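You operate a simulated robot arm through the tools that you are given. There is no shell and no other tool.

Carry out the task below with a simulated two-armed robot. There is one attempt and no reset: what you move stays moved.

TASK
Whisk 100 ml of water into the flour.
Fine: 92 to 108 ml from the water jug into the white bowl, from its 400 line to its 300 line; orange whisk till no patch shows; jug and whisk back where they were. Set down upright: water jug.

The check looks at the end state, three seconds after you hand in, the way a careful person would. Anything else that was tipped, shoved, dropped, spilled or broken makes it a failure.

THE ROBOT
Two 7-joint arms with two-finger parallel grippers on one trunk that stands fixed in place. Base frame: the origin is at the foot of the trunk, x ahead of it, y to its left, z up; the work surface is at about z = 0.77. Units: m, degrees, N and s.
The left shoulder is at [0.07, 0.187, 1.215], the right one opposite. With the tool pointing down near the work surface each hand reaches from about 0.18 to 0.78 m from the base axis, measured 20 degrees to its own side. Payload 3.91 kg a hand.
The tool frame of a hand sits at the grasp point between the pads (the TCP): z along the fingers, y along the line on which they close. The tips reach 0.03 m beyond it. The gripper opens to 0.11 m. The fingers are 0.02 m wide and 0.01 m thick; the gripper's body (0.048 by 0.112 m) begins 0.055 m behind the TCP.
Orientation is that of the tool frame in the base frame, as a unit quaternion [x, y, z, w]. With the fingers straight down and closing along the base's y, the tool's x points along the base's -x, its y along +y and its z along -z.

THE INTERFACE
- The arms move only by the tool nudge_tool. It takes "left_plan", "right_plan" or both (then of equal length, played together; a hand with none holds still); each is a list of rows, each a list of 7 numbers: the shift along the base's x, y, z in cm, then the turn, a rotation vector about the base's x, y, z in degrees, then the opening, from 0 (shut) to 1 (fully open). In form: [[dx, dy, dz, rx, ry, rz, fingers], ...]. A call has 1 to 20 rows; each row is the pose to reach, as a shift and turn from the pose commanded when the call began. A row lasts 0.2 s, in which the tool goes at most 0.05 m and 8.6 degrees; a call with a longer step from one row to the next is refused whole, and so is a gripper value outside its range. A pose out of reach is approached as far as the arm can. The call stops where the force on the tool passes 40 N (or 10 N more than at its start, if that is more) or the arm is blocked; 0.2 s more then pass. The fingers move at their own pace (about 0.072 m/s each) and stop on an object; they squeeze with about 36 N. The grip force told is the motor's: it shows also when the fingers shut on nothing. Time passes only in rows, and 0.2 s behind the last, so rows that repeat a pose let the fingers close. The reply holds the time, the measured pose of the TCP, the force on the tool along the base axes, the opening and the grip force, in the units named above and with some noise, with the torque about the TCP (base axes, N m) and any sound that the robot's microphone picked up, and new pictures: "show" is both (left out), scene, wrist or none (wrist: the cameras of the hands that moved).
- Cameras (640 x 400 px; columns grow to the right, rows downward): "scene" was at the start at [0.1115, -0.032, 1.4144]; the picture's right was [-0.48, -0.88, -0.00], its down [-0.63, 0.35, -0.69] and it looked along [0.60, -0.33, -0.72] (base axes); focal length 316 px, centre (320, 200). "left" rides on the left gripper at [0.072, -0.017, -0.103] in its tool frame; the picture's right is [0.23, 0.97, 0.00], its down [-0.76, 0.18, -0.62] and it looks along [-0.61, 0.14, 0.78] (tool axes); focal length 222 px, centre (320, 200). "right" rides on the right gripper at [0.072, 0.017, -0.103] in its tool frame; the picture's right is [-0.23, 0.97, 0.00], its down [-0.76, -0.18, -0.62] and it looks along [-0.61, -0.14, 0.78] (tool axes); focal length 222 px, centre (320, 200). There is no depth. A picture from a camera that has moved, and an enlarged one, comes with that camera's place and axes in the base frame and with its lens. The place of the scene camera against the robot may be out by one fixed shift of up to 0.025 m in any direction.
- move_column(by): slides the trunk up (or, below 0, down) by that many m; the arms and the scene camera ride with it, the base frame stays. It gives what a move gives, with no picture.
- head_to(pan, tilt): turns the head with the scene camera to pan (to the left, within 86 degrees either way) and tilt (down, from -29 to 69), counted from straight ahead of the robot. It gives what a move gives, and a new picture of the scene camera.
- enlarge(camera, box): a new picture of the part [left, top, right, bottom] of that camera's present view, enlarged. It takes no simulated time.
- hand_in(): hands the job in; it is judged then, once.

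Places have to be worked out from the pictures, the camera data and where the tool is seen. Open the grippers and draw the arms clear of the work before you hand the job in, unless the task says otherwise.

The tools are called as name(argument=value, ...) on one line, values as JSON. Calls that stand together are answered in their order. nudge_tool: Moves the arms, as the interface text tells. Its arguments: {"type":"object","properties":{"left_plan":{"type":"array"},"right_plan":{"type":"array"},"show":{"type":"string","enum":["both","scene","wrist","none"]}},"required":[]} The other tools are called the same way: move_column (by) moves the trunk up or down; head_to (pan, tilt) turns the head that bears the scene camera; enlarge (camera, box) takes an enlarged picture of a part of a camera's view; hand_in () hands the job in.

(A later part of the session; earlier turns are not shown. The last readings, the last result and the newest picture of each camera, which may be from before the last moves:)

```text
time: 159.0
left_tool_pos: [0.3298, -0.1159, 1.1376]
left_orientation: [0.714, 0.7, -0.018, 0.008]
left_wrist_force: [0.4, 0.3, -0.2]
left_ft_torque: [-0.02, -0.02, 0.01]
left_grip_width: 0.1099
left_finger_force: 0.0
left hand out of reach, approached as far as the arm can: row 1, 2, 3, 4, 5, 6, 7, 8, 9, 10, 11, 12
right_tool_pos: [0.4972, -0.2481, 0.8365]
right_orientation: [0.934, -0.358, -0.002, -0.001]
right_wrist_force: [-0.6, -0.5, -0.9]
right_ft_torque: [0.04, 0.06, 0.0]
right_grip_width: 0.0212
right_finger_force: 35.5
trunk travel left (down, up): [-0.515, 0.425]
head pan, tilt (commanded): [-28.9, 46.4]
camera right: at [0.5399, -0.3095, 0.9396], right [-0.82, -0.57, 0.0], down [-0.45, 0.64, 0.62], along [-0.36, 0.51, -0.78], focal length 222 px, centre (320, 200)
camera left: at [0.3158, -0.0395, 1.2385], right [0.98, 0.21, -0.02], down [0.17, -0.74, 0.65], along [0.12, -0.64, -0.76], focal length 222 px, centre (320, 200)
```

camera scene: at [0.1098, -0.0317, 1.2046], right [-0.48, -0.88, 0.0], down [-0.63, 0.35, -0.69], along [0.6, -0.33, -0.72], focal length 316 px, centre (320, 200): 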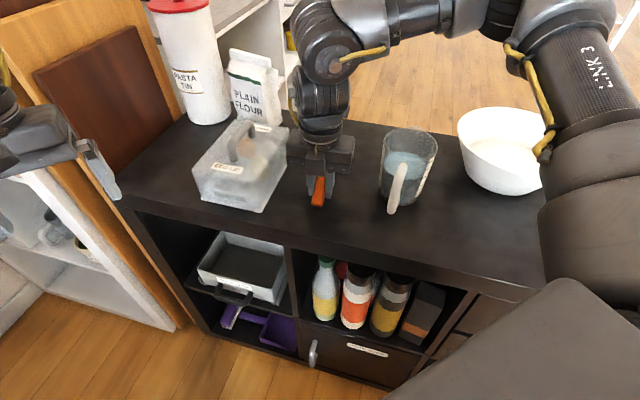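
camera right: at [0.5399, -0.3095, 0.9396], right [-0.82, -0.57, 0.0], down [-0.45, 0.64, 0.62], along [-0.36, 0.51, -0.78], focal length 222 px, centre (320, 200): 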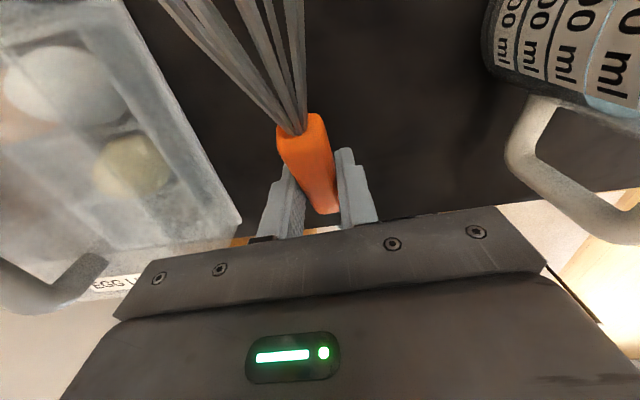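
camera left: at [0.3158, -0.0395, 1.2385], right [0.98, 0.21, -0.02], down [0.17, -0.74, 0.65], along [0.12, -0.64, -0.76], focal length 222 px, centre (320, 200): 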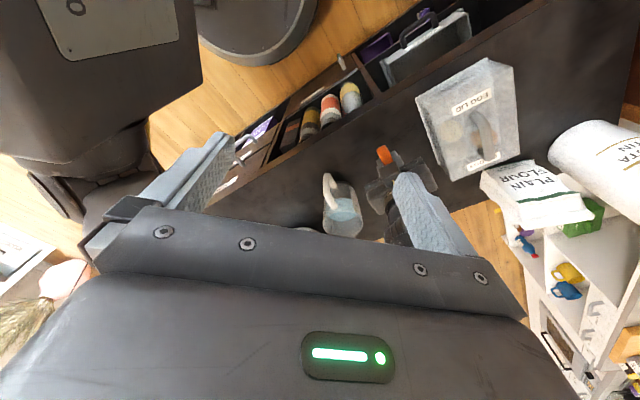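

The left arm ended up at an odd pose, (0.33, -0.12, 1.14), but clear of everything. I use its present view to look at the whisk anyway.

enlarge(camera="left", box=[340, 120, 470, 240])

enlarge(camera="scene", box=[250, 60, 420, 220])

```text
3.33 times, centred on (405, 180) of left
camera zoom: at [0.3158, -0.0395, 1.2385], right [0.98, 0.21, -0.02], down [0.17, -0.74, 0.65], along [0.12, -0.64, -0.76], focal length 740 px, centre (37, 267)
```

zoom: 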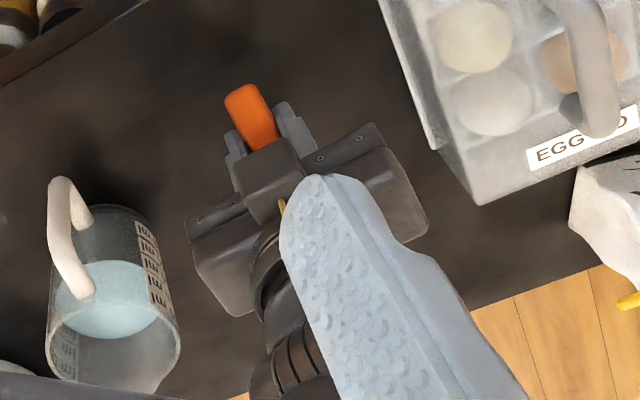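

```text
2.50 times, centred on (335, 140) of scene
camera zoom: at [0.1115, -0.0319, 1.2043], right [-0.48, -0.88, 0.0], down [-0.63, 0.35, -0.69], along [0.6, -0.33, -0.72], focal length 789 px, centre (282, 350)
```

zoom: 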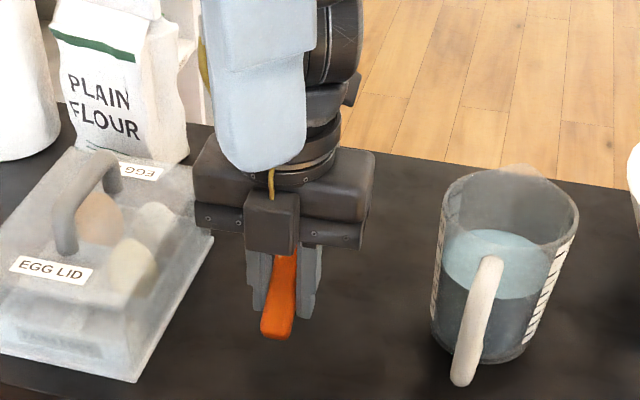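

The left hand blocks the scene view now, so I move it away to the open area on the left, turning it back to its original yaw.

nudge_tool(left_plan=[[0.2, 3, -0.5, 0, 0, 7, 1], [0.4, 6, -1, 0, 0, 14, 1], [0.6, 9, -2, 0, 0, 21, 1], [0.8, 12, -3, 0, 0, 28, 1], [1, 15, -4, 0, 0, 35, 1], [1.2, 18, -5, 0, 0, 42, 1], [1.4, 21, -6, 0, 0, 49, 1], [1.6, 24, -7, 0, 0, 56, 1], [1.8, 27, -8, 0, 0, 63, 1], [2, 30, -9, 0, 0, 70, 1], [2, 33, -10, 0, 0, 77, 1], [2, 36, -11, 0, 0, 84, 1], [2, 39, -12, 0, 0, 91, 1]], show="scene")

```text
time: 161.8
left_tool_pos: [0.3065, 0.2769, 0.9869]
left_orientation: [0.006, 1.0, 0.001, 0.005]
left_wrist_force: [-0.8, -0.5, 0.2]
left_ft_torque: [0.05, -0.07, 0.02]
left_grip_width: 0.11
left_finger_force: 0.0
left hand out of reach, approached as far as the arm can: row 1, 2, 3, 4, 5, 6, 7, 8, 9, 10, 11, 12, 13
right_tool_pos: [0.4935, -0.2476, 0.8399]
right_orientation: [0.934, -0.357, 0.003, -0.002]
right_wrist_force: [-1.8, -0.4, 0.5]
right_ft_torque: [0.05, -0.04, -0.04]
right_grip_width: 0.0215
right_finger_force: 35.3
trunk travel left (down, up): [-0.515, 0.425]
head pan, tilt (commanded): [-28.9, 46.4]
camera scene: at [0.1042, -0.0316, 1.2052], right [-0.48, -0.88, 0.0], down [-0.63, 0.35, -0.69], along [0.61, -0.33, -0.72], focal length 316 px, centre (320, 200)
```

scene: 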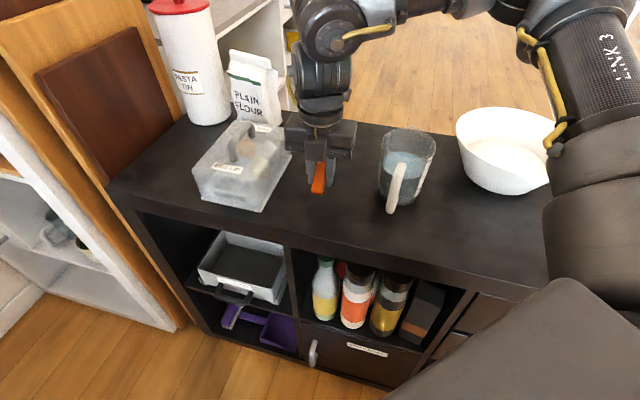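

The left arm is out of the way. I measure the whisk's pitch in the grip from an enlarged wrist view.

enlarge(camera="right", box=[140, 0, 460, 240])

enlarge(camera="right", box=[250, 90, 390, 240])

```text
1.67 times, centred on (300, 120) of right
camera zoom: at [0.5344, -0.3091, 0.9437], right [-0.82, -0.57, -0.01], down [-0.45, 0.64, 0.62], along [-0.35, 0.51, -0.78], focal length 370 px, centre (353, 333)
```

zoom: 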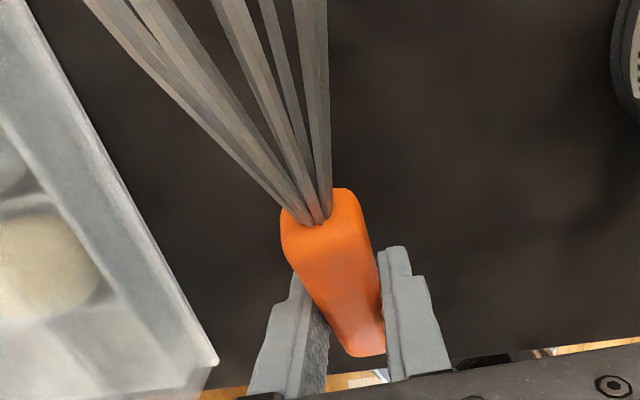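

```text
2.67 times, centred on (320, 165) of right
camera zoom: at [0.5344, -0.3091, 0.9437], right [-0.82, -0.57, -0.01], down [-0.45, 0.64, 0.62], along [-0.35, 0.51, -0.78], focal length 592 px, centre (320, 293)
```

zoom: 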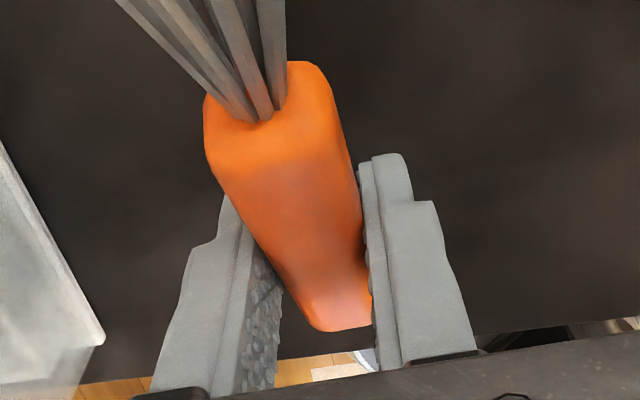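

The whisk is still pitched about 45° toward the palm. Tilting the hand 45° in its comfortable direction will bring the whisk level, so I do that here and then release it softly onto its place.

nudge_tool(right_plan=[[0.1, 0, 1, 5.3, 6, 0, 0], [0.2, -0.1, 2, 10.7, 11.9, 0, 0], [0.3, -0.2, 2, 16, 17.9, 0, 0], [0.5, -0.3, 2, 21.4, 23.8, 0, 0], [0.7, -0.5, 2, 26.7, 29.8, 0, 0], [1.0, -0.65, 2, 30.1, 33.5, 0, 0], [1.0, -0.65, 2, 30.1, 33.5, 0, 0]], show="both")

enlarge(camera="scene", box=[250, 60, 420, 220])

```text
time: 163.4
left_tool_pos: [0.3117, 0.2766, 0.9861]
left_orientation: [0.007, 1.0, 0.0, 0.001]
left_wrist_force: [0.4, -0.7, -0.4]
left_ft_torque: [0.02, -0.02, -0.01]
left_grip_width: 0.1098
left_finger_force: 0.0
right_tool_pos: [0.4881, -0.2644, 0.8837]
right_orientation: [0.865, -0.333, -0.35, -0.135]
right_wrist_force: [-0.7, 0.3, -0.3]
right_ft_torque: [0.0, 0.05, -0.02]
right_grip_width: 0.0213
right_finger_force: 36.1
right hand out of reach, approached as far as the arm can: row 5, 6, 7
trunk travel left (down, up): [-0.515, 0.425]
head pan, tilt (commanded): [-28.9, 46.4]
camera scene: at [0.1109, -0.032, 1.2044], right [-0.48, -0.88, 0.0], down [-0.63, 0.35, -0.69], along [0.6, -0.33, -0.72], focal length 316 px, centre (320, 200)
camera right: at [0.5675, -0.3588, 0.9066], right [-0.77, -0.61, 0.16], down [0.03, 0.21, 0.98], along [-0.63, 0.76, -0.14], focal length 222 px, centre (320, 200)
```

scene: 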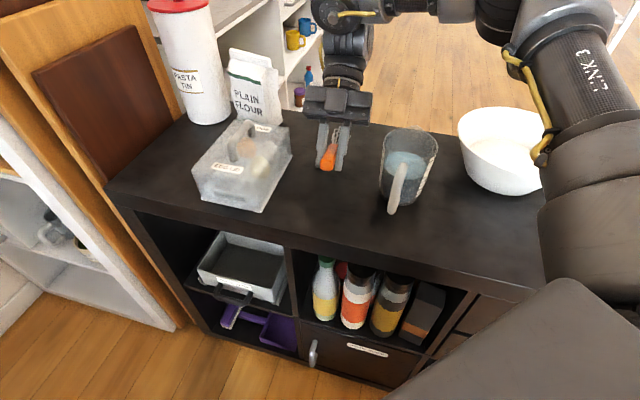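
right: 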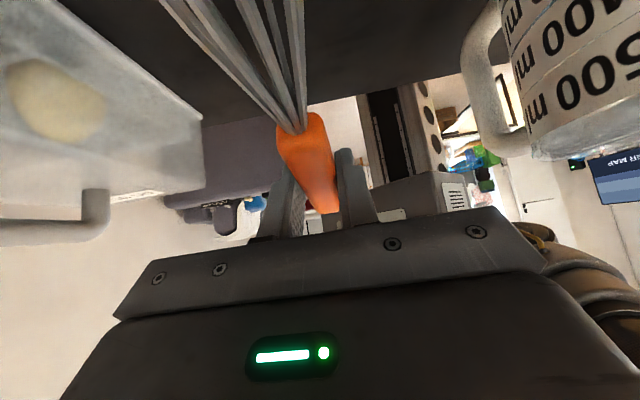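

```text
2.50 times, centred on (335, 140) of scene
camera zoom: at [0.1109, -0.032, 1.2044], right [-0.48, -0.88, 0.0], down [-0.63, 0.35, -0.69], along [0.6, -0.33, -0.72], focal length 789 px, centre (282, 350)
```

zoom: 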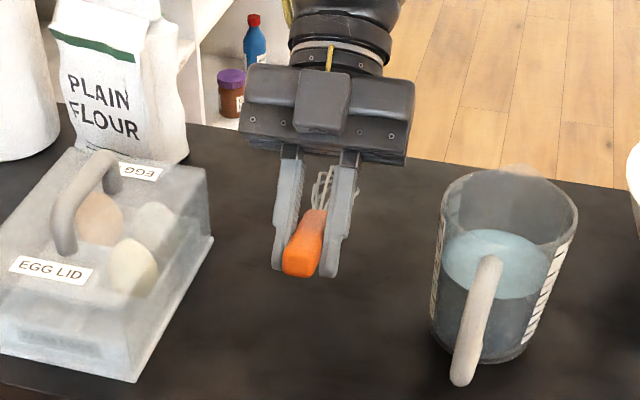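

The hand is tilted 44°, and from the foreshortening the whisk now points slightly down (about 15°), so its pitch in the grip is nearer 30°. I reduce the tilt to 30° and come down toward the table over the original spot.

nudge_tool(right_plan=[[0.5, 0.4, 0, -4.7, -5.2, 0, 0], [1.0, 0.8, -1.5, -9.35, -10.4, 0, 0], [1.56, 1.15, -3.5, -9.35, -10.4, 0, 0], [1.56, 1.15, -5, -9.35, -10.4, 0, 0], [1.56, 1.15, -5, -9.35, -10.4, 0, 0]], show="both")

enlarge(camera="scene", box=[250, 80, 420, 220])

```text
time: 164.6
left_tool_pos: [0.313, 0.2771, 0.9857]
left_orientation: [0.007, 1.0, -0.001, 0.0]
left_wrist_force: [0.3, -0.6, -0.8]
left_ft_torque: [0.02, 0.01, 0.01]
left_grip_width: 0.1101
left_finger_force: 0.0
right_tool_pos: [0.5046, -0.2518, 0.8307]
right_orientation: [0.9, -0.345, -0.25, -0.095]
right_wrist_force: [0.0, -0.7, -0.5]
right_ft_torque: [0.0, 0.06, 0.01]
right_grip_width: 0.021
right_finger_force: 35.8
trunk travel left (down, up): [-0.515, 0.425]
head pan, tilt (commanded): [-28.9, 46.4]
camera scene: at [0.1115, -0.0315, 1.2043], right [-0.48, -0.88, 0.0], down [-0.63, 0.35, -0.69], along [0.6, -0.33, -0.72], focal length 316 px, centre (320, 200)
camera right: at [0.5778, -0.3413, 0.8827], right [-0.8, -0.59, 0.12], down [-0.13, 0.35, 0.93], along [-0.59, 0.72, -0.36], focal length 222 px, centre (320, 200)
```

scene: 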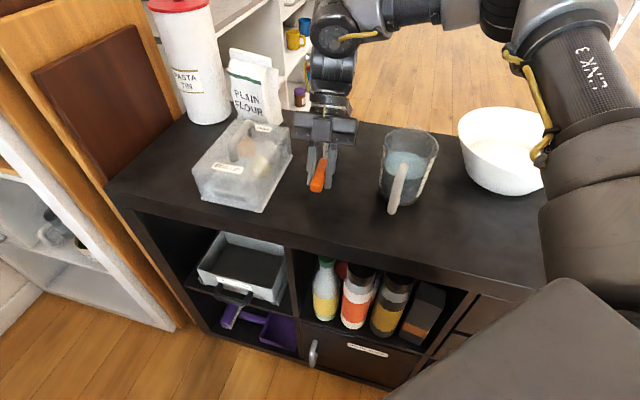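
right: 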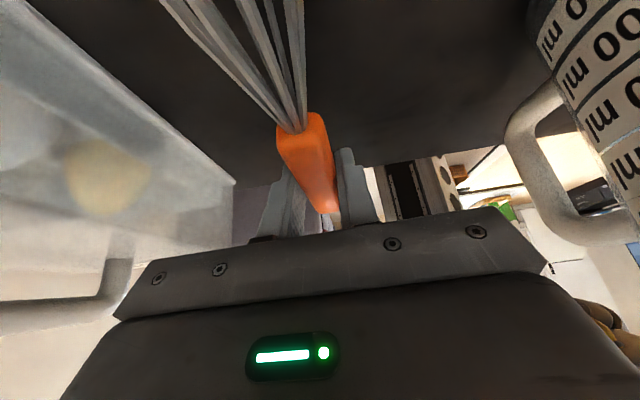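

```text
2.86 times, centred on (335, 150) of scene
camera zoom: at [0.1115, -0.0315, 1.2043], right [-0.48, -0.88, 0.0], down [-0.63, 0.35, -0.69], along [0.6, -0.33, -0.72], focal length 901 px, centre (277, 343)
```

zoom: 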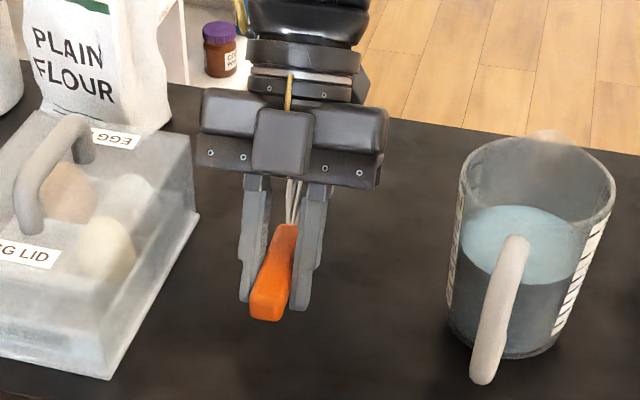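

At 30° tilt the whisk is level to within a few degrees. I lower it the last 2.5 cm slowly, watching for contact.

nudge_tool(right_plan=[[0, 0, -0.8, 0, 0, 0, 0], [0, 0, -1.4, 0, 0, 0, 0], [0, 0, -1.9, 0, 0, 0, 0], [0, 0, -2.3, 0, 0, 0, 0], [0, 0, -2.3, 0, 0, 0, 0]], show="none")

enlarge(camera="scene", box=[270, 110, 400, 220])

```text
time: 165.8
left_tool_pos: [0.3114, 0.2776, 0.9852]
left_orientation: [0.008, 1.0, 0.0, 0.001]
left_wrist_force: [-0.6, -0.7, 1.3]
left_ft_torque: [0.0, 0.0, -0.04]
left_grip_width: 0.1101
left_finger_force: 0.1
right_tool_pos: [0.5051, -0.2546, 0.8067]
right_orientation: [0.899, -0.345, -0.25, -0.097]
right_wrist_force: [1.2, -0.2, 0.1]
right_ft_torque: [0.05, 0.04, 0.03]
right_grip_width: 0.0212
right_finger_force: 36.2
trunk travel left (down, up): [-0.515, 0.425]
head pan, tilt (commanded): [-28.9, 46.4]
```

```text
3.64 times, centred on (335, 165) of scene
camera zoom: at [0.1115, -0.0316, 1.2043], right [-0.48, -0.88, 0.0], down [-0.63, 0.35, -0.69], along [0.6, -0.33, -0.72], focal length 1147 px, centre (266, 327)
```

zoom: 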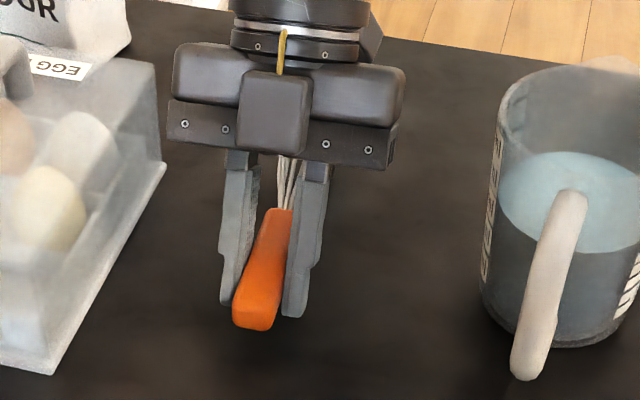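

There is no hard contact yet, and the load has gone light, so the wires are just touching the table. I go down 3 mm more and open the fingers gently.

nudge_tool(right_plan=[[0, 0, -0.3, 0, 0, 0, 0], [0, 0, -0.3, 0, 0, 0, 0.22], [0, 0, -0.3, 0, 0, 0, 0.25], [0, 0, -0.3, 0, 0, 0, 0.3], [0, 0, -0.3, 0, 0, 0, 0.4], [0, 0, -0.3, 0, 0, 0, 0.5]], show="both")

enlarge(camera="scene", box=[270, 110, 400, 220])

```text
time: 167.2
left_tool_pos: [0.3115, 0.2771, 0.9854]
left_orientation: [0.007, 1.0, 0.0, 0.001]
left_wrist_force: [0.0, 1.0, 0.5]
left_ft_torque: [-0.03, 0.03, -0.02]
left_grip_width: 0.1099
left_finger_force: 0.1
right_tool_pos: [0.5049, -0.2538, 0.8042]
right_orientation: [0.899, -0.346, -0.249, -0.097]
right_wrist_force: [0.2, 0.7, 0.0]
right_ft_torque: [0.04, 0.0, 0.02]
right_grip_width: 0.0552
right_finger_force: 0.1
trunk travel left (down, up): [-0.515, 0.425]
head pan, tilt (commanded): [-28.9, 46.4]
camera scene: at [0.1115, -0.0316, 1.2043], right [-0.48, -0.88, 0.0], down [-0.63, 0.35, -0.69], along [0.6, -0.33, -0.72], focal length 316 px, centre (320, 200)
camera right: at [0.5783, -0.3432, 0.8564], right [-0.8, -0.59, 0.11], down [-0.13, 0.35, 0.93], along [-0.59, 0.72, -0.36], focal length 222 px, centre (320, 200)
```

scene: 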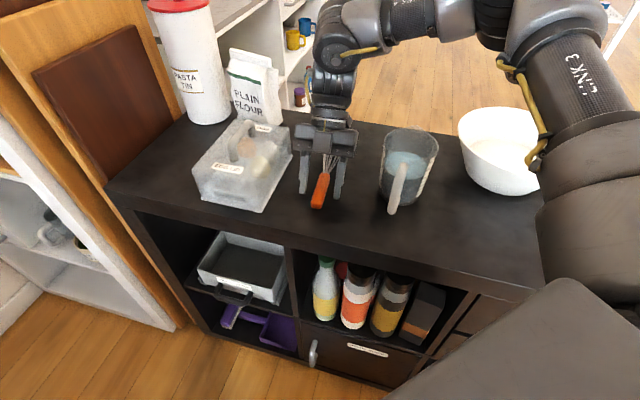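
right: 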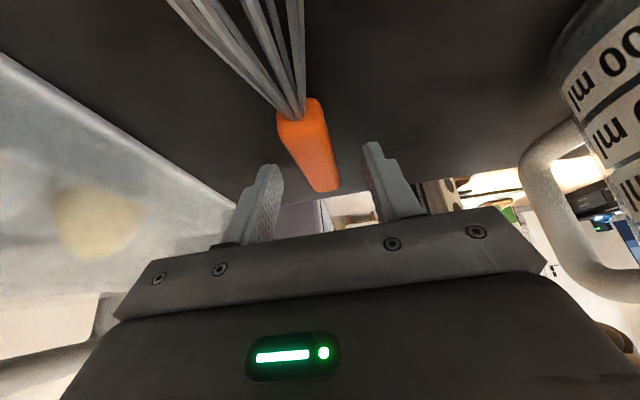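

```text
3.64 times, centred on (335, 165) of scene
camera zoom: at [0.1115, -0.0316, 1.2043], right [-0.48, -0.88, 0.0], down [-0.63, 0.35, -0.69], along [0.6, -0.33, -0.72], focal length 1147 px, centre (266, 327)
```

zoom: 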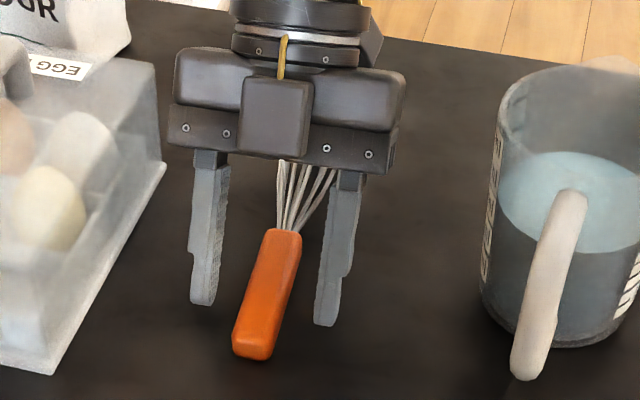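

The whisk lies flat again, right where it was. I rise, bring the hand back to vertical, and look at it and the bowl from above.

nudge_tool(right_plan=[[0.3, -0.3, 2, 0, 0, 0, 0.6], [0.6, -0.6, 5, 0, 0, 0, 0.8], [0.4, -0.3, 8, -5.3, -6, 0, 1], [0, 0, 10, -10.7, -11.9, 0, 1], [-0.4, 0.3, 11, -16, -17.9, 0, 1], [-0.7, 0.6, 11, -20, -22.3, 0, 1], [-0.7, 0.6, 11, -20, -22.3, 0, 1]], show="both")

enlarge(camera="right", box=[200, 0, 440, 200])

```text
time: 168.8
left_tool_pos: [0.3112, 0.279, 0.9863]
left_orientation: [0.007, 1.0, -0.001, 0.001]
left_wrist_force: [-1.0, 1.1, -0.5]
left_ft_torque: [0.0, 0.01, -0.04]
left_grip_width: 0.1099
left_finger_force: 0.1
right_tool_pos: [0.4979, -0.2473, 0.9142]
right_orientation: [0.934, -0.358, -0.009, -0.005]
right_wrist_force: [0.1, 0.0, 0.5]
right_ft_torque: [0.02, 0.01, -0.02]
right_grip_width: 0.1099
right_finger_force: 0.0
trunk travel left (down, up): [-0.515, 0.425]
head pan, tilt (commanded): [-28.9, 46.4]
camera scene: at [0.1115, -0.0318, 1.2043], right [-0.48, -0.88, 0.0], down [-0.63, 0.35, -0.69], along [0.6, -0.33, -0.72], focal length 316 px, centre (320, 200)
camera right: at [0.5406, -0.3094, 1.0169], right [-0.82, -0.57, 0.0], down [-0.44, 0.63, 0.64], along [-0.37, 0.52, -0.77], focal length 222 px, centre (320, 200)
```

scene: 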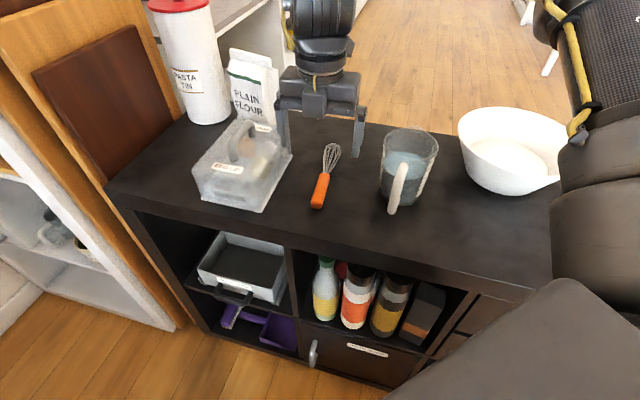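
right: 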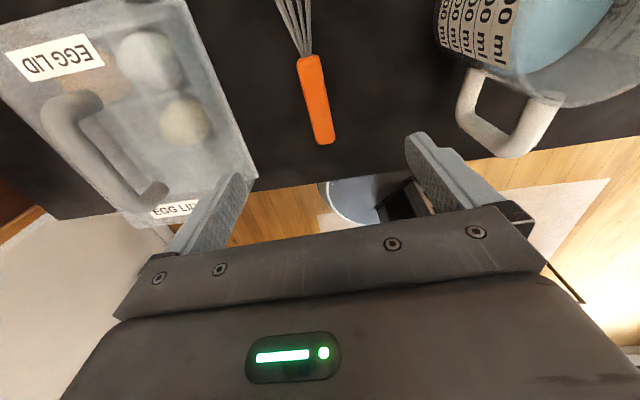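

```text
2.00 times, centred on (320, 100) of right
camera zoom: at [0.5406, -0.3094, 1.0169], right [-0.82, -0.57, 0.0], down [-0.44, 0.63, 0.64], along [-0.37, 0.52, -0.77], focal length 444 px, centre (320, 400)
```

zoom: 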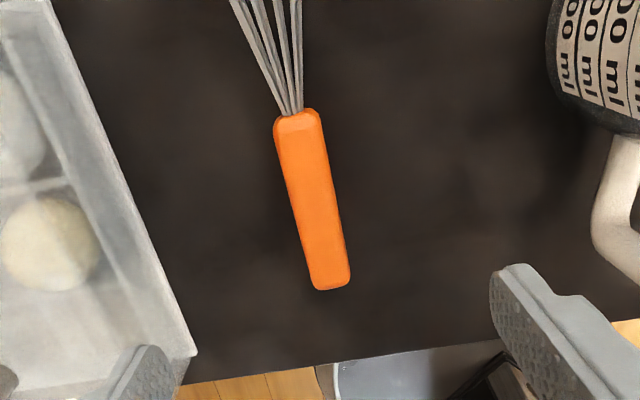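

The whisk is back in place. I raise the trunk for a good look into the bowl, to judge whether more whisking is needed.

move_column(by=0.4)

head_to(pan=-55, tilt=55)

enlarge(camera="scene", box=[270, 130, 420, 260])

```text
time: 172.7
left_tool_pos: [0.3114, 0.277, 1.3858]
left_orientation: [0.006, 1.0, 0.0, 0.002]
left_wrist_force: [0.6, -0.6, 0.1]
left_ft_torque: [0.02, -0.01, 0.0]
left_grip_width: 0.1101
left_finger_force: 0.1
right_tool_pos: [0.4993, -0.2477, 1.3149]
right_orientation: [0.933, -0.359, -0.009, -0.005]
right_wrist_force: [0.0, 0.4, 0.3]
right_ft_torque: [-0.01, 0.04, -0.03]
right_grip_width: 0.11
right_finger_force: 0.1
trunk travel left (down, up): [-0.915, 0.025]
head pan, tilt (commanded): [-28.9, 46.4]
```

```text
time: 173.6
left_tool_pos: [0.3122, 0.2778, 1.3847]
left_orientation: [0.008, 1.0, 0.0, 0.001]
left_wrist_force: [1.3, 0.4, -1.1]
left_ft_torque: [-0.01, 0.04, 0.02]
left_grip_width: 0.1098
left_finger_force: 0.1
right_tool_pos: [0.4975, -0.2464, 1.3151]
right_orientation: [0.933, -0.359, -0.009, -0.006]
right_wrist_force: [-0.2, -0.4, -0.2]
right_ft_torque: [0.03, -0.03, -0.03]
right_grip_width: 0.1101
right_finger_force: 0.1
trunk travel left (down, up): [-0.915, 0.025]
head pan, tilt (commanded): [-55.0, 55.0]
camera scene: at [0.0828, -0.0518, 1.5929], right [-0.82, -0.57, 0.0], down [-0.47, 0.67, -0.57], along [0.33, -0.47, -0.82], focal length 316 px, centre (320, 200)
```

scene: 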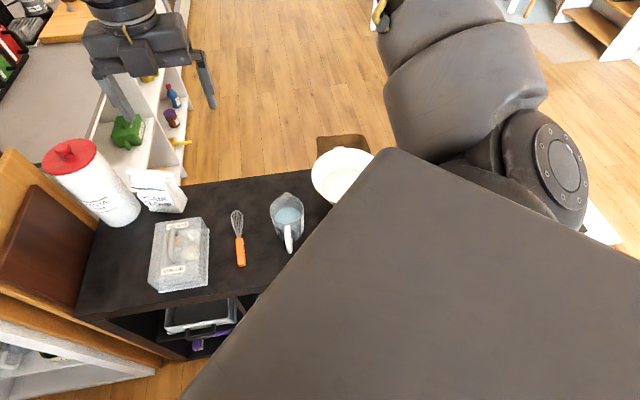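

```text
3.08 times, centred on (345, 195) of scene
camera zoom: at [0.0828, -0.0518, 1.5929], right [-0.82, -0.57, 0.0], down [-0.47, 0.67, -0.57], along [0.33, -0.47, -0.82], focal length 971 px, centre (243, 215)
```

zoom: 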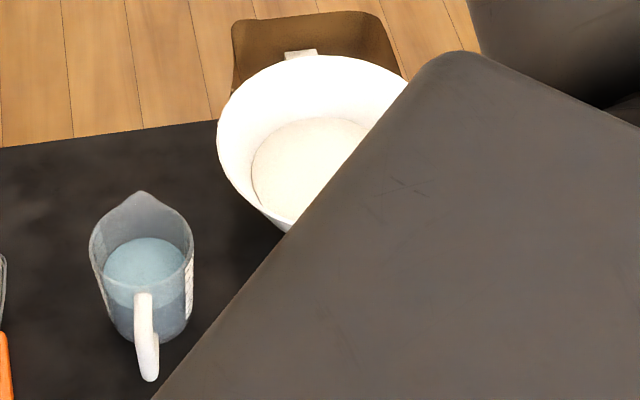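

The robot's own shoulder cover blocks that view. I bring the right wrist camera over the bowl instead and turn the head back.

nudge_tool(right_plan=[[-1.07, -2.64, -1.0, 0, 0, -6.6, 1], [-2.14, -5.3, -2.5, 0, 0, -13.2, 1], [-3.2, -7.9, -4, 0, 0, -19.8, 1], [-4.3, -10.5, -6, 0, 0, -26.4, 1], [-5.4, -13.2, -8, 0, 0, -33, 1], [-6.4, -15.8, -10, 0, 0, -39.6, 1], [-7.5, -18.5, -12, 0, 0, -46.2, 1], [-8.6, -21.1, -14, 0, 0, -52.8, 1], [-9.6, -23.8, -15.5, 0, 0, -59.4, 1], [-10.7, -26.4, -16.5, 0, 0, -66, 1]], show="wrist")

enlarge(camera="right", box=[210, 0, 420, 160])

head_to(pan=-28.9, tilt=46.4)

```text
time: 175.8
left_tool_pos: [0.3116, 0.2764, 1.3874]
left_orientation: [0.007, 1.0, 0.0, 0.001]
left_wrist_force: [-0.7, 0.1, -0.2]
left_ft_torque: [0.01, 0.0, -0.03]
left_grip_width: 0.1102
left_finger_force: 0.0
right_tool_pos: [0.3878, -0.5108, 1.1484]
right_orientation: [-0.587, 0.81, 0.005, 0.01]
right_wrist_force: [0.6, -0.2, -0.9]
right_ft_torque: [-0.01, -0.06, 0.06]
right_grip_width: 0.1101
right_finger_force: 0.0
trunk travel left (down, up): [-0.915, 0.025]
head pan, tilt (commanded): [-55.0, 55.0]
camera right: at [0.3475, -0.5752, 1.2509], right [-0.86, 0.52, 0.0], down [0.4, 0.66, 0.64], along [0.33, 0.55, -0.77], focal length 222 px, centre (320, 200)
```

right: 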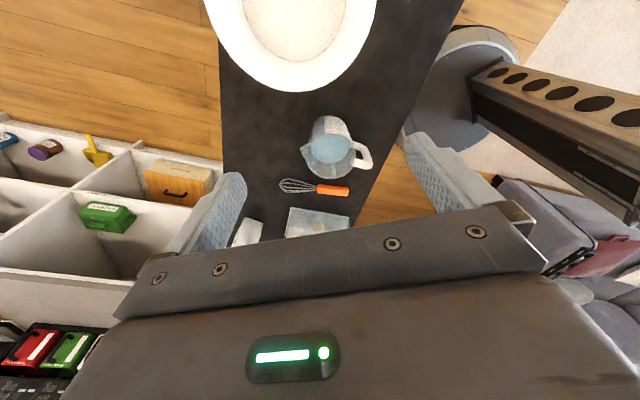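

```text
2.50 times, centred on (315, 80) of right
camera zoom: at [0.3475, -0.5752, 1.2509], right [-0.86, 0.52, 0.0], down [0.4, 0.66, 0.64], along [0.33, 0.55, -0.77], focal length 555 px, centre (332, 500)
```

zoom: 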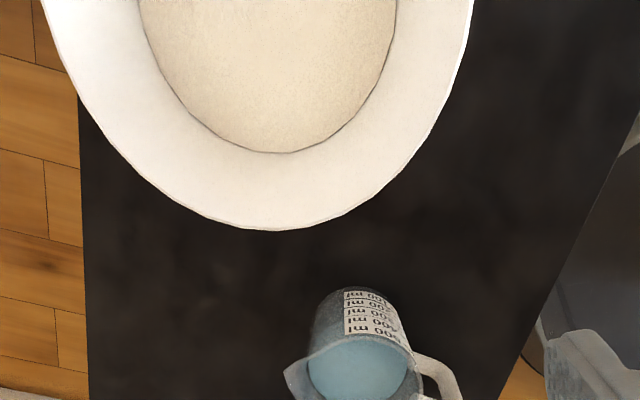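

```text
time: 176.7
left_tool_pos: [0.3118, 0.2775, 1.3847]
left_orientation: [0.007, 1.0, -0.001, 0.002]
left_wrist_force: [-0.9, -1.1, 0.3]
left_ft_torque: [0.01, -0.01, 0.02]
left_grip_width: 0.1099
left_finger_force: 0.0
right_tool_pos: [0.3889, -0.5086, 1.1488]
right_orientation: [-0.589, 0.808, 0.005, 0.009]
right_wrist_force: [-0.6, 0.9, -0.7]
right_ft_torque: [0.02, 0.02, 0.0]
right_grip_width: 0.11
right_finger_force: 0.1
trunk travel left (down, up): [-0.915, 0.025]
head pan, tilt (commanded): [-28.9, 46.4]
camera scene: at [0.1116, -0.0315, 1.6043], right [-0.48, -0.87, 0.0], down [-0.63, 0.35, -0.69], along [0.6, -0.33, -0.72], focal length 316 px, centre (320, 200)
```

scene: 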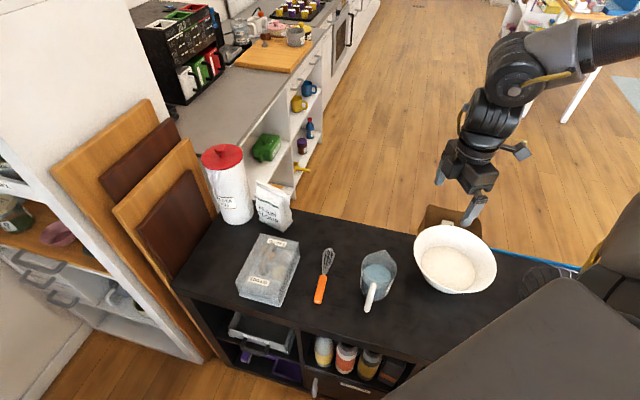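

From this height I can compare directly with my early pictures. I enlarge the bowl's contents, the bowl's position and the jug/whisk area.

enlarge(camera="scene", box=[418, 240, 482, 295])

enlarge(camera="scene", box=[395, 195, 520, 310])

enlarge(camera="scene", box=[345, 235, 410, 330])

```text
7.27 times, centred on (450, 268) of scene
camera zoom: at [0.1116, -0.0315, 1.6043], right [-0.48, -0.87, 0.0], down [-0.63, 0.35, -0.69], along [0.6, -0.33, -0.72], focal length 2294 px, centre (-626, -291)
```

zoom: 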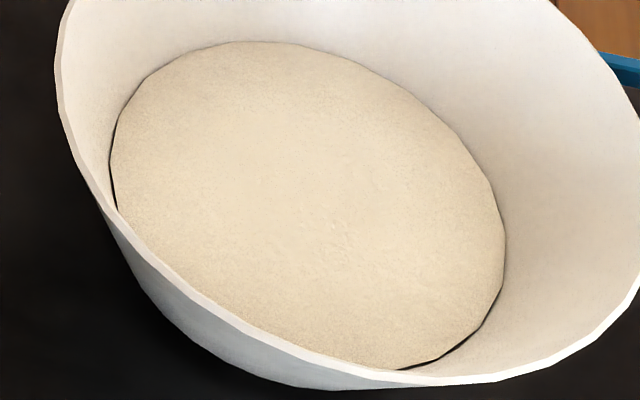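

```text
3.48 times, centred on (458, 252) of scene
camera zoom: at [0.1116, -0.0315, 1.6043], right [-0.48, -0.87, 0.0], down [-0.63, 0.35, -0.69], along [0.6, -0.33, -0.72], focal length 1097 px, centre (-158, 17)
```

zoom: 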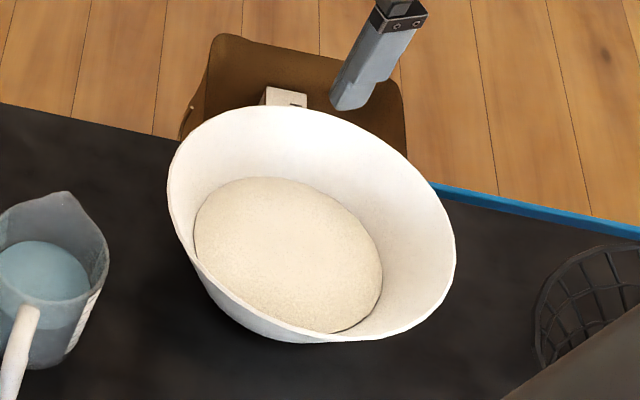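

```text
4.21 times, centred on (378, 282) of scene
camera zoom: at [0.1116, -0.0315, 1.6043], right [-0.48, -0.87, 0.0], down [-0.63, 0.35, -0.69], along [0.6, -0.33, -0.72], focal length 1328 px, centre (78, -147)
```

zoom: 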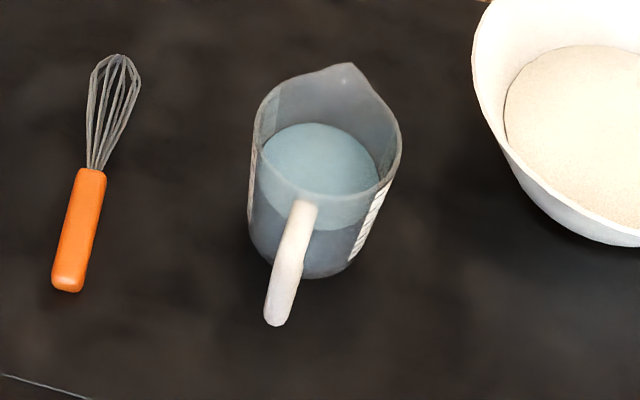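

The jug and whisk are within a few millimetres of where they started, and the bowl has barely moved. I zoom to the maximum on the middle of the mix to look for any remaining patch.

enlarge(camera="scene", box=[434, 252, 462, 272])

enlarge(camera="scene", box=[440, 266, 468, 286])

enlarge(camera="right", box=[250, 0, 340, 60])

```text
16.00 times, centred on (448, 262) of scene
camera zoom: at [0.1116, -0.0315, 1.6043], right [-0.48, -0.87, 0.0], down [-0.63, 0.35, -0.69], along [0.6, -0.33, -0.72], focal length 5048 px, centre (-1728, -792)
```

zoom: 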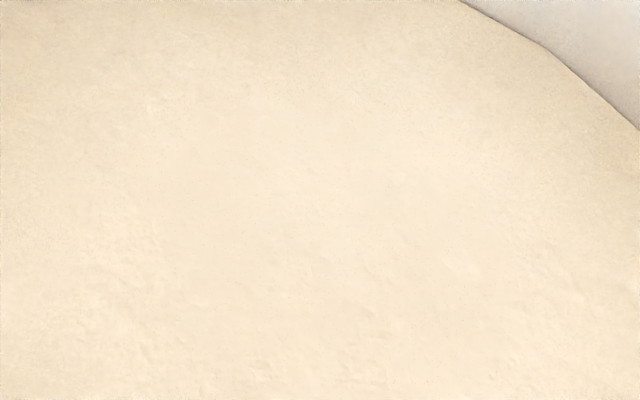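

```text
16.00 times, centred on (454, 276) of scene
camera zoom: at [0.1116, -0.0315, 1.6043], right [-0.48, -0.87, 0.0], down [-0.63, 0.35, -0.69], along [0.6, -0.33, -0.72], focal length 5048 px, centre (-1824, -1016)
```

zoom: 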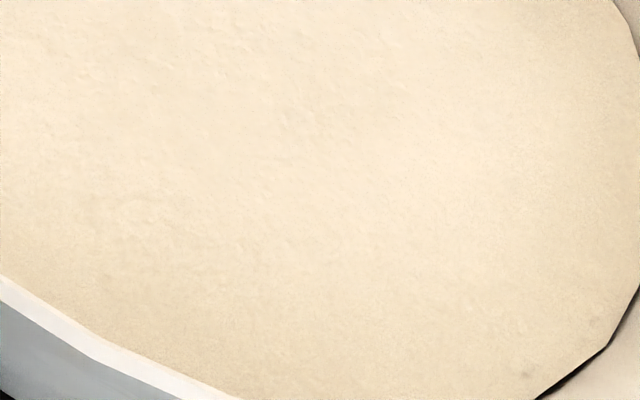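

```text
6.67 times, centred on (295, 30) of right
camera zoom: at [0.3489, -0.5735, 1.2514], right [-0.86, 0.52, 0.0], down [0.4, 0.66, 0.64], along [0.33, 0.55, -0.77], focal length 1481 px, centre (487, 1333)
```

zoom: 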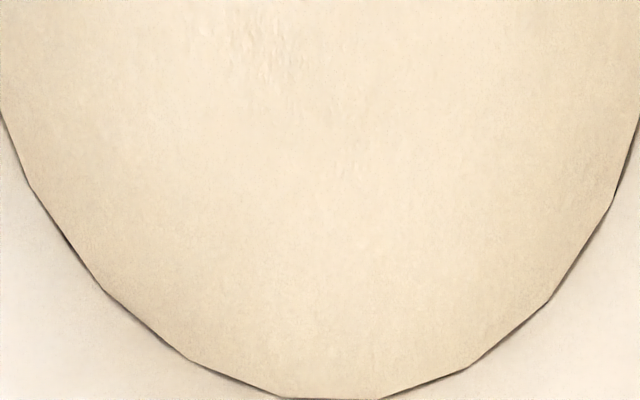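

At full zoom the mix looks uniform. A faint darker area showed before whisking, best seen at the grazing angle, so I return the hand above the whisk and lower the trunk to look from that same low angle again.

nudge_tool(right_plan=[[1.1, 2.6, 1.5, 0, 0, 6.6, 1], [2.1, 5.3, 3, 0, 0, 13.2, 1], [3.2, 7.9, 5, 0, 0, 19.8, 1], [4.3, 10.5, 7, 0, 0, 26.4, 1], [5.4, 13.2, 9, 0, 0, 33, 1], [6.4, 15.8, 11, 0, 0, 39.6, 1], [7.5, 18.5, 13, 0, 0, 46.2, 1], [8.6, 21.1, 14.5, 0, 0, 52.8, 1], [9.6, 23.8, 15.8, 0, 0, 59.4, 1], [10.9, 26.3, 16.5, 0, 0, 66, 1]], show="none")

move_column(by=-0.4)

enlarge(camera="scene", box=[440, 80, 620, 220])

enlarge(camera="scene", box=[470, 120, 560, 190])

```text
time: 178.9
left_tool_pos: [0.3141, 0.2779, 1.3854]
left_orientation: [0.008, 1.0, -0.001, -0.001]
left_wrist_force: [0.0, 0.1, 0.2]
left_ft_torque: [0.0, 0.0, -0.01]
left_grip_width: 0.1098
left_finger_force: 0.2
right_tool_pos: [0.5027, -0.2478, 1.3132]
right_orientation: [0.934, -0.358, -0.01, -0.005]
right_wrist_force: [0.2, 0.8, 0.7]
right_ft_torque: [0.0, 0.0, 0.02]
right_grip_width: 0.1098
right_finger_force: 0.0
trunk travel left (down, up): [-0.915, 0.025]
head pan, tilt (commanded): [-28.9, 46.4]
```

```text
time: 182.7
left_tool_pos: [0.311, 0.2769, 0.9852]
left_orientation: [0.007, 1.0, 0.0, 0.001]
left_wrist_force: [-0.4, -0.3, -0.2]
left_ft_torque: [0.04, 0.03, -0.01]
left_grip_width: 0.1102
left_finger_force: 0.0
right_tool_pos: [0.5009, -0.25, 0.9134]
right_orientation: [0.934, -0.358, -0.009, -0.005]
right_wrist_force: [-0.3, -1.1, 0.2]
right_ft_torque: [-0.01, 0.0, -0.02]
right_grip_width: 0.1102
right_finger_force: 0.1
trunk travel left (down, up): [-0.515, 0.425]
head pan, tilt (commanded): [-28.9, 46.4]
```

```text
2.86 times, centred on (530, 150) of scene
camera zoom: at [0.1114, -0.0316, 1.2044], right [-0.48, -0.88, 0.0], down [-0.63, 0.35, -0.69], along [0.6, -0.33, -0.72], focal length 901 px, centre (-280, 343)
```

zoom: 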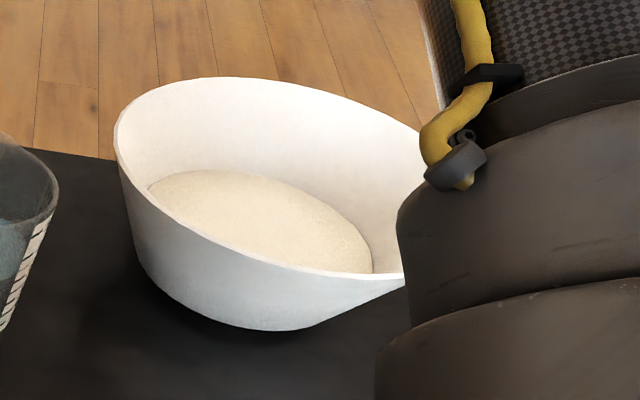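

```text
5.71 times, centred on (515, 155) of scene
camera zoom: at [0.1114, -0.0316, 1.2044], right [-0.48, -0.88, 0.0], down [-0.63, 0.35, -0.69], along [0.6, -0.33, -0.72], focal length 1803 px, centre (-794, 457)
```

zoom: 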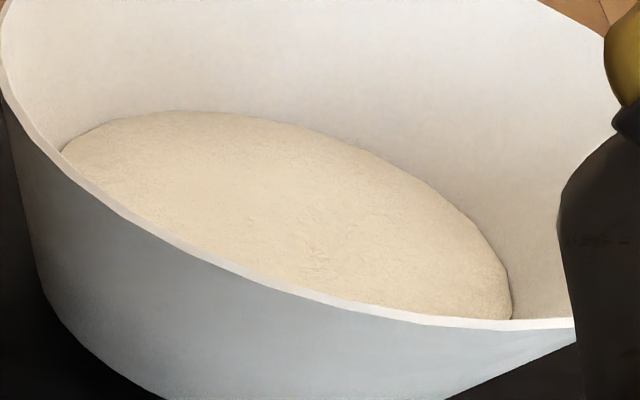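

No patch is visible from this angle either. To be safe I will do one more gentle, smaller-radius whisking session. I check the whisk's alignment under the hand first.

enlarge(camera="right", box=[200, 0, 440, 200])

```text
2.00 times, centred on (320, 100) of right
camera zoom: at [0.5434, -0.3109, 1.0158], right [-0.82, -0.57, 0.0], down [-0.44, 0.63, 0.64], along [-0.37, 0.52, -0.77], focal length 444 px, centre (320, 400)
```

zoom: 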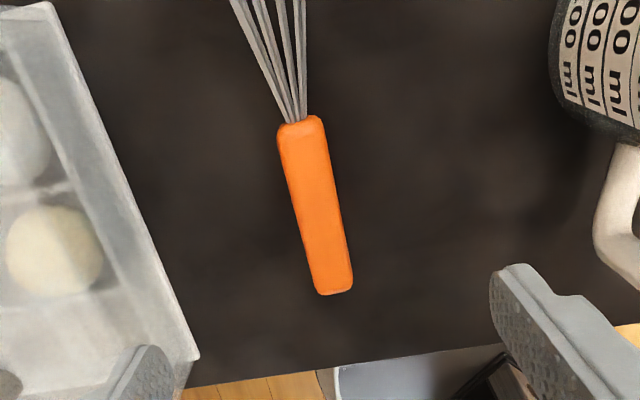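

The whisk lies about 3° clockwise of the hand, so I trim the yaw and residual tilt and move 1.1 cm along the handle for a shorter lever. Then I descend to the grasp height.

nudge_tool(right_plan=[[0.4, -0.4, -1, -0.4, -0.5, -1.7, 1], [0.79, -0.76, -3, -0.8, -0.9, -3.4, 1], [0.79, -0.76, -5, -0.8, -0.9, -3.4, 1], [0.79, -0.76, -7, -0.8, -0.9, -3.4, 1], [0.79, -0.76, -8.5, -0.8, -0.9, -3.4, 1], [0.79, -0.76, -8.5, -0.8, -0.9, -3.4, 1]], show="wrist")

enlarge(camera="right", box=[220, 0, 420, 220])

```text
time: 184.1
left_tool_pos: [0.3129, 0.2768, 0.9866]
left_orientation: [0.007, 1.0, 0.0, 0.001]
left_wrist_force: [0.4, -0.7, 0.1]
left_ft_torque: [-0.03, 0.01, 0.01]
left_grip_width: 0.1099
left_finger_force: 0.0
right_tool_pos: [0.5114, -0.2562, 0.8276]
right_orientation: [0.923, -0.386, 0.001, -0.002]
right_wrist_force: [0.0, 0.2, 0.3]
right_ft_torque: [-0.02, 0.01, 0.0]
right_grip_width: 0.11
right_finger_force: 0.0
trunk travel left (down, up): [-0.515, 0.425]
head pan, tilt (commanded): [-28.9, 46.4]
camera right: at [0.5482, -0.3192, 0.9317], right [-0.85, -0.52, -0.01], down [-0.41, 0.67, 0.62], along [-0.32, 0.53, -0.78], focal length 222 px, centre (320, 200)
```

right: 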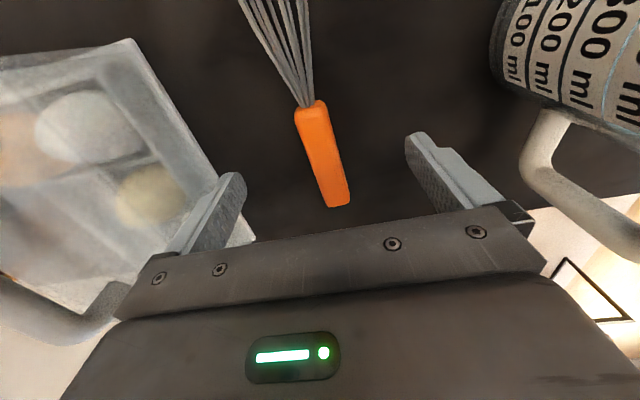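

```text
1.82 times, centred on (320, 110) of right
camera zoom: at [0.5482, -0.3192, 0.9317], right [-0.85, -0.52, -0.01], down [-0.41, 0.67, 0.62], along [-0.32, 0.53, -0.78], focal length 404 px, centre (320, 364)
```

zoom: 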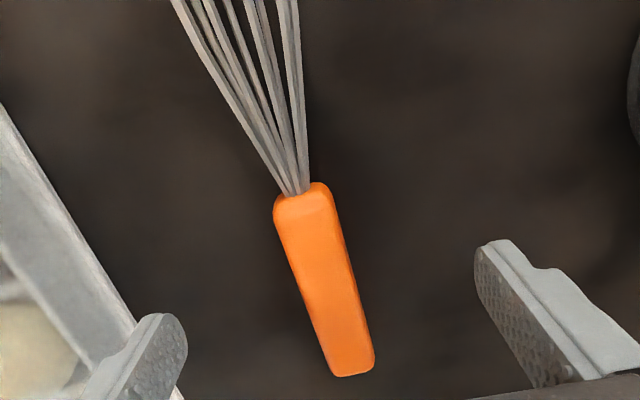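

The alignment is within about 1 mm and the box edge stays clear. I go down the last 2.3 cm and close on the handle.

nudge_tool(right_plan=[[-0.1, -0.05, -1, 0, 0, 0, 1], [-0.1, -0.05, -1.9, 0, 0, 0, 1], [-0.1, -0.05, -2.35, 0, 0, 0, 1], [-0.1, -0.05, -2.35, 0, 0, 0, 0.6], [-0.1, -0.05, -2.35, 0, 0, 0, 0.4], [-0.1, -0.05, -2.35, 0, 0, 0, 0.2], [-0.1, -0.05, -2.35, 0, 0, 0, 0], [-0.1, -0.05, -2.35, 0, 0, 0, 0], [-0.1, -0.05, -2.35, 0, 0, 0, 0], [-0.1, -0.05, -2.35, 0, 0, 0, 0]], show="wrist")

```text
time: 186.3
left_tool_pos: [0.311, 0.2774, 0.9847]
left_orientation: [0.006, 1.0, 0.0, 0.001]
left_wrist_force: [0.0, 0.0, 0.1]
left_ft_torque: [-0.01, -0.03, 0.03]
left_grip_width: 0.11
left_finger_force: 0.0
right_tool_pos: [0.5097, -0.2574, 0.8042]
right_orientation: [0.923, -0.386, 0.001, -0.002]
right_wrist_force: [0.1, -0.1, -0.5]
right_ft_torque: [0.0, 0.02, -0.03]
right_grip_width: 0.0208
right_finger_force: 36.0
trunk travel left (down, up): [-0.515, 0.425]
head pan, tilt (commanded): [-28.9, 46.4]
camera right: at [0.5459, -0.3201, 0.9085], right [-0.85, -0.52, 0.0], down [-0.41, 0.66, 0.62], along [-0.32, 0.53, -0.78], focal length 222 px, centre (320, 200)
```

right: 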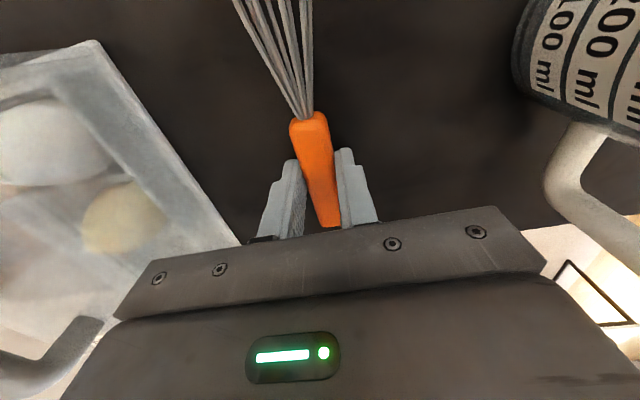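

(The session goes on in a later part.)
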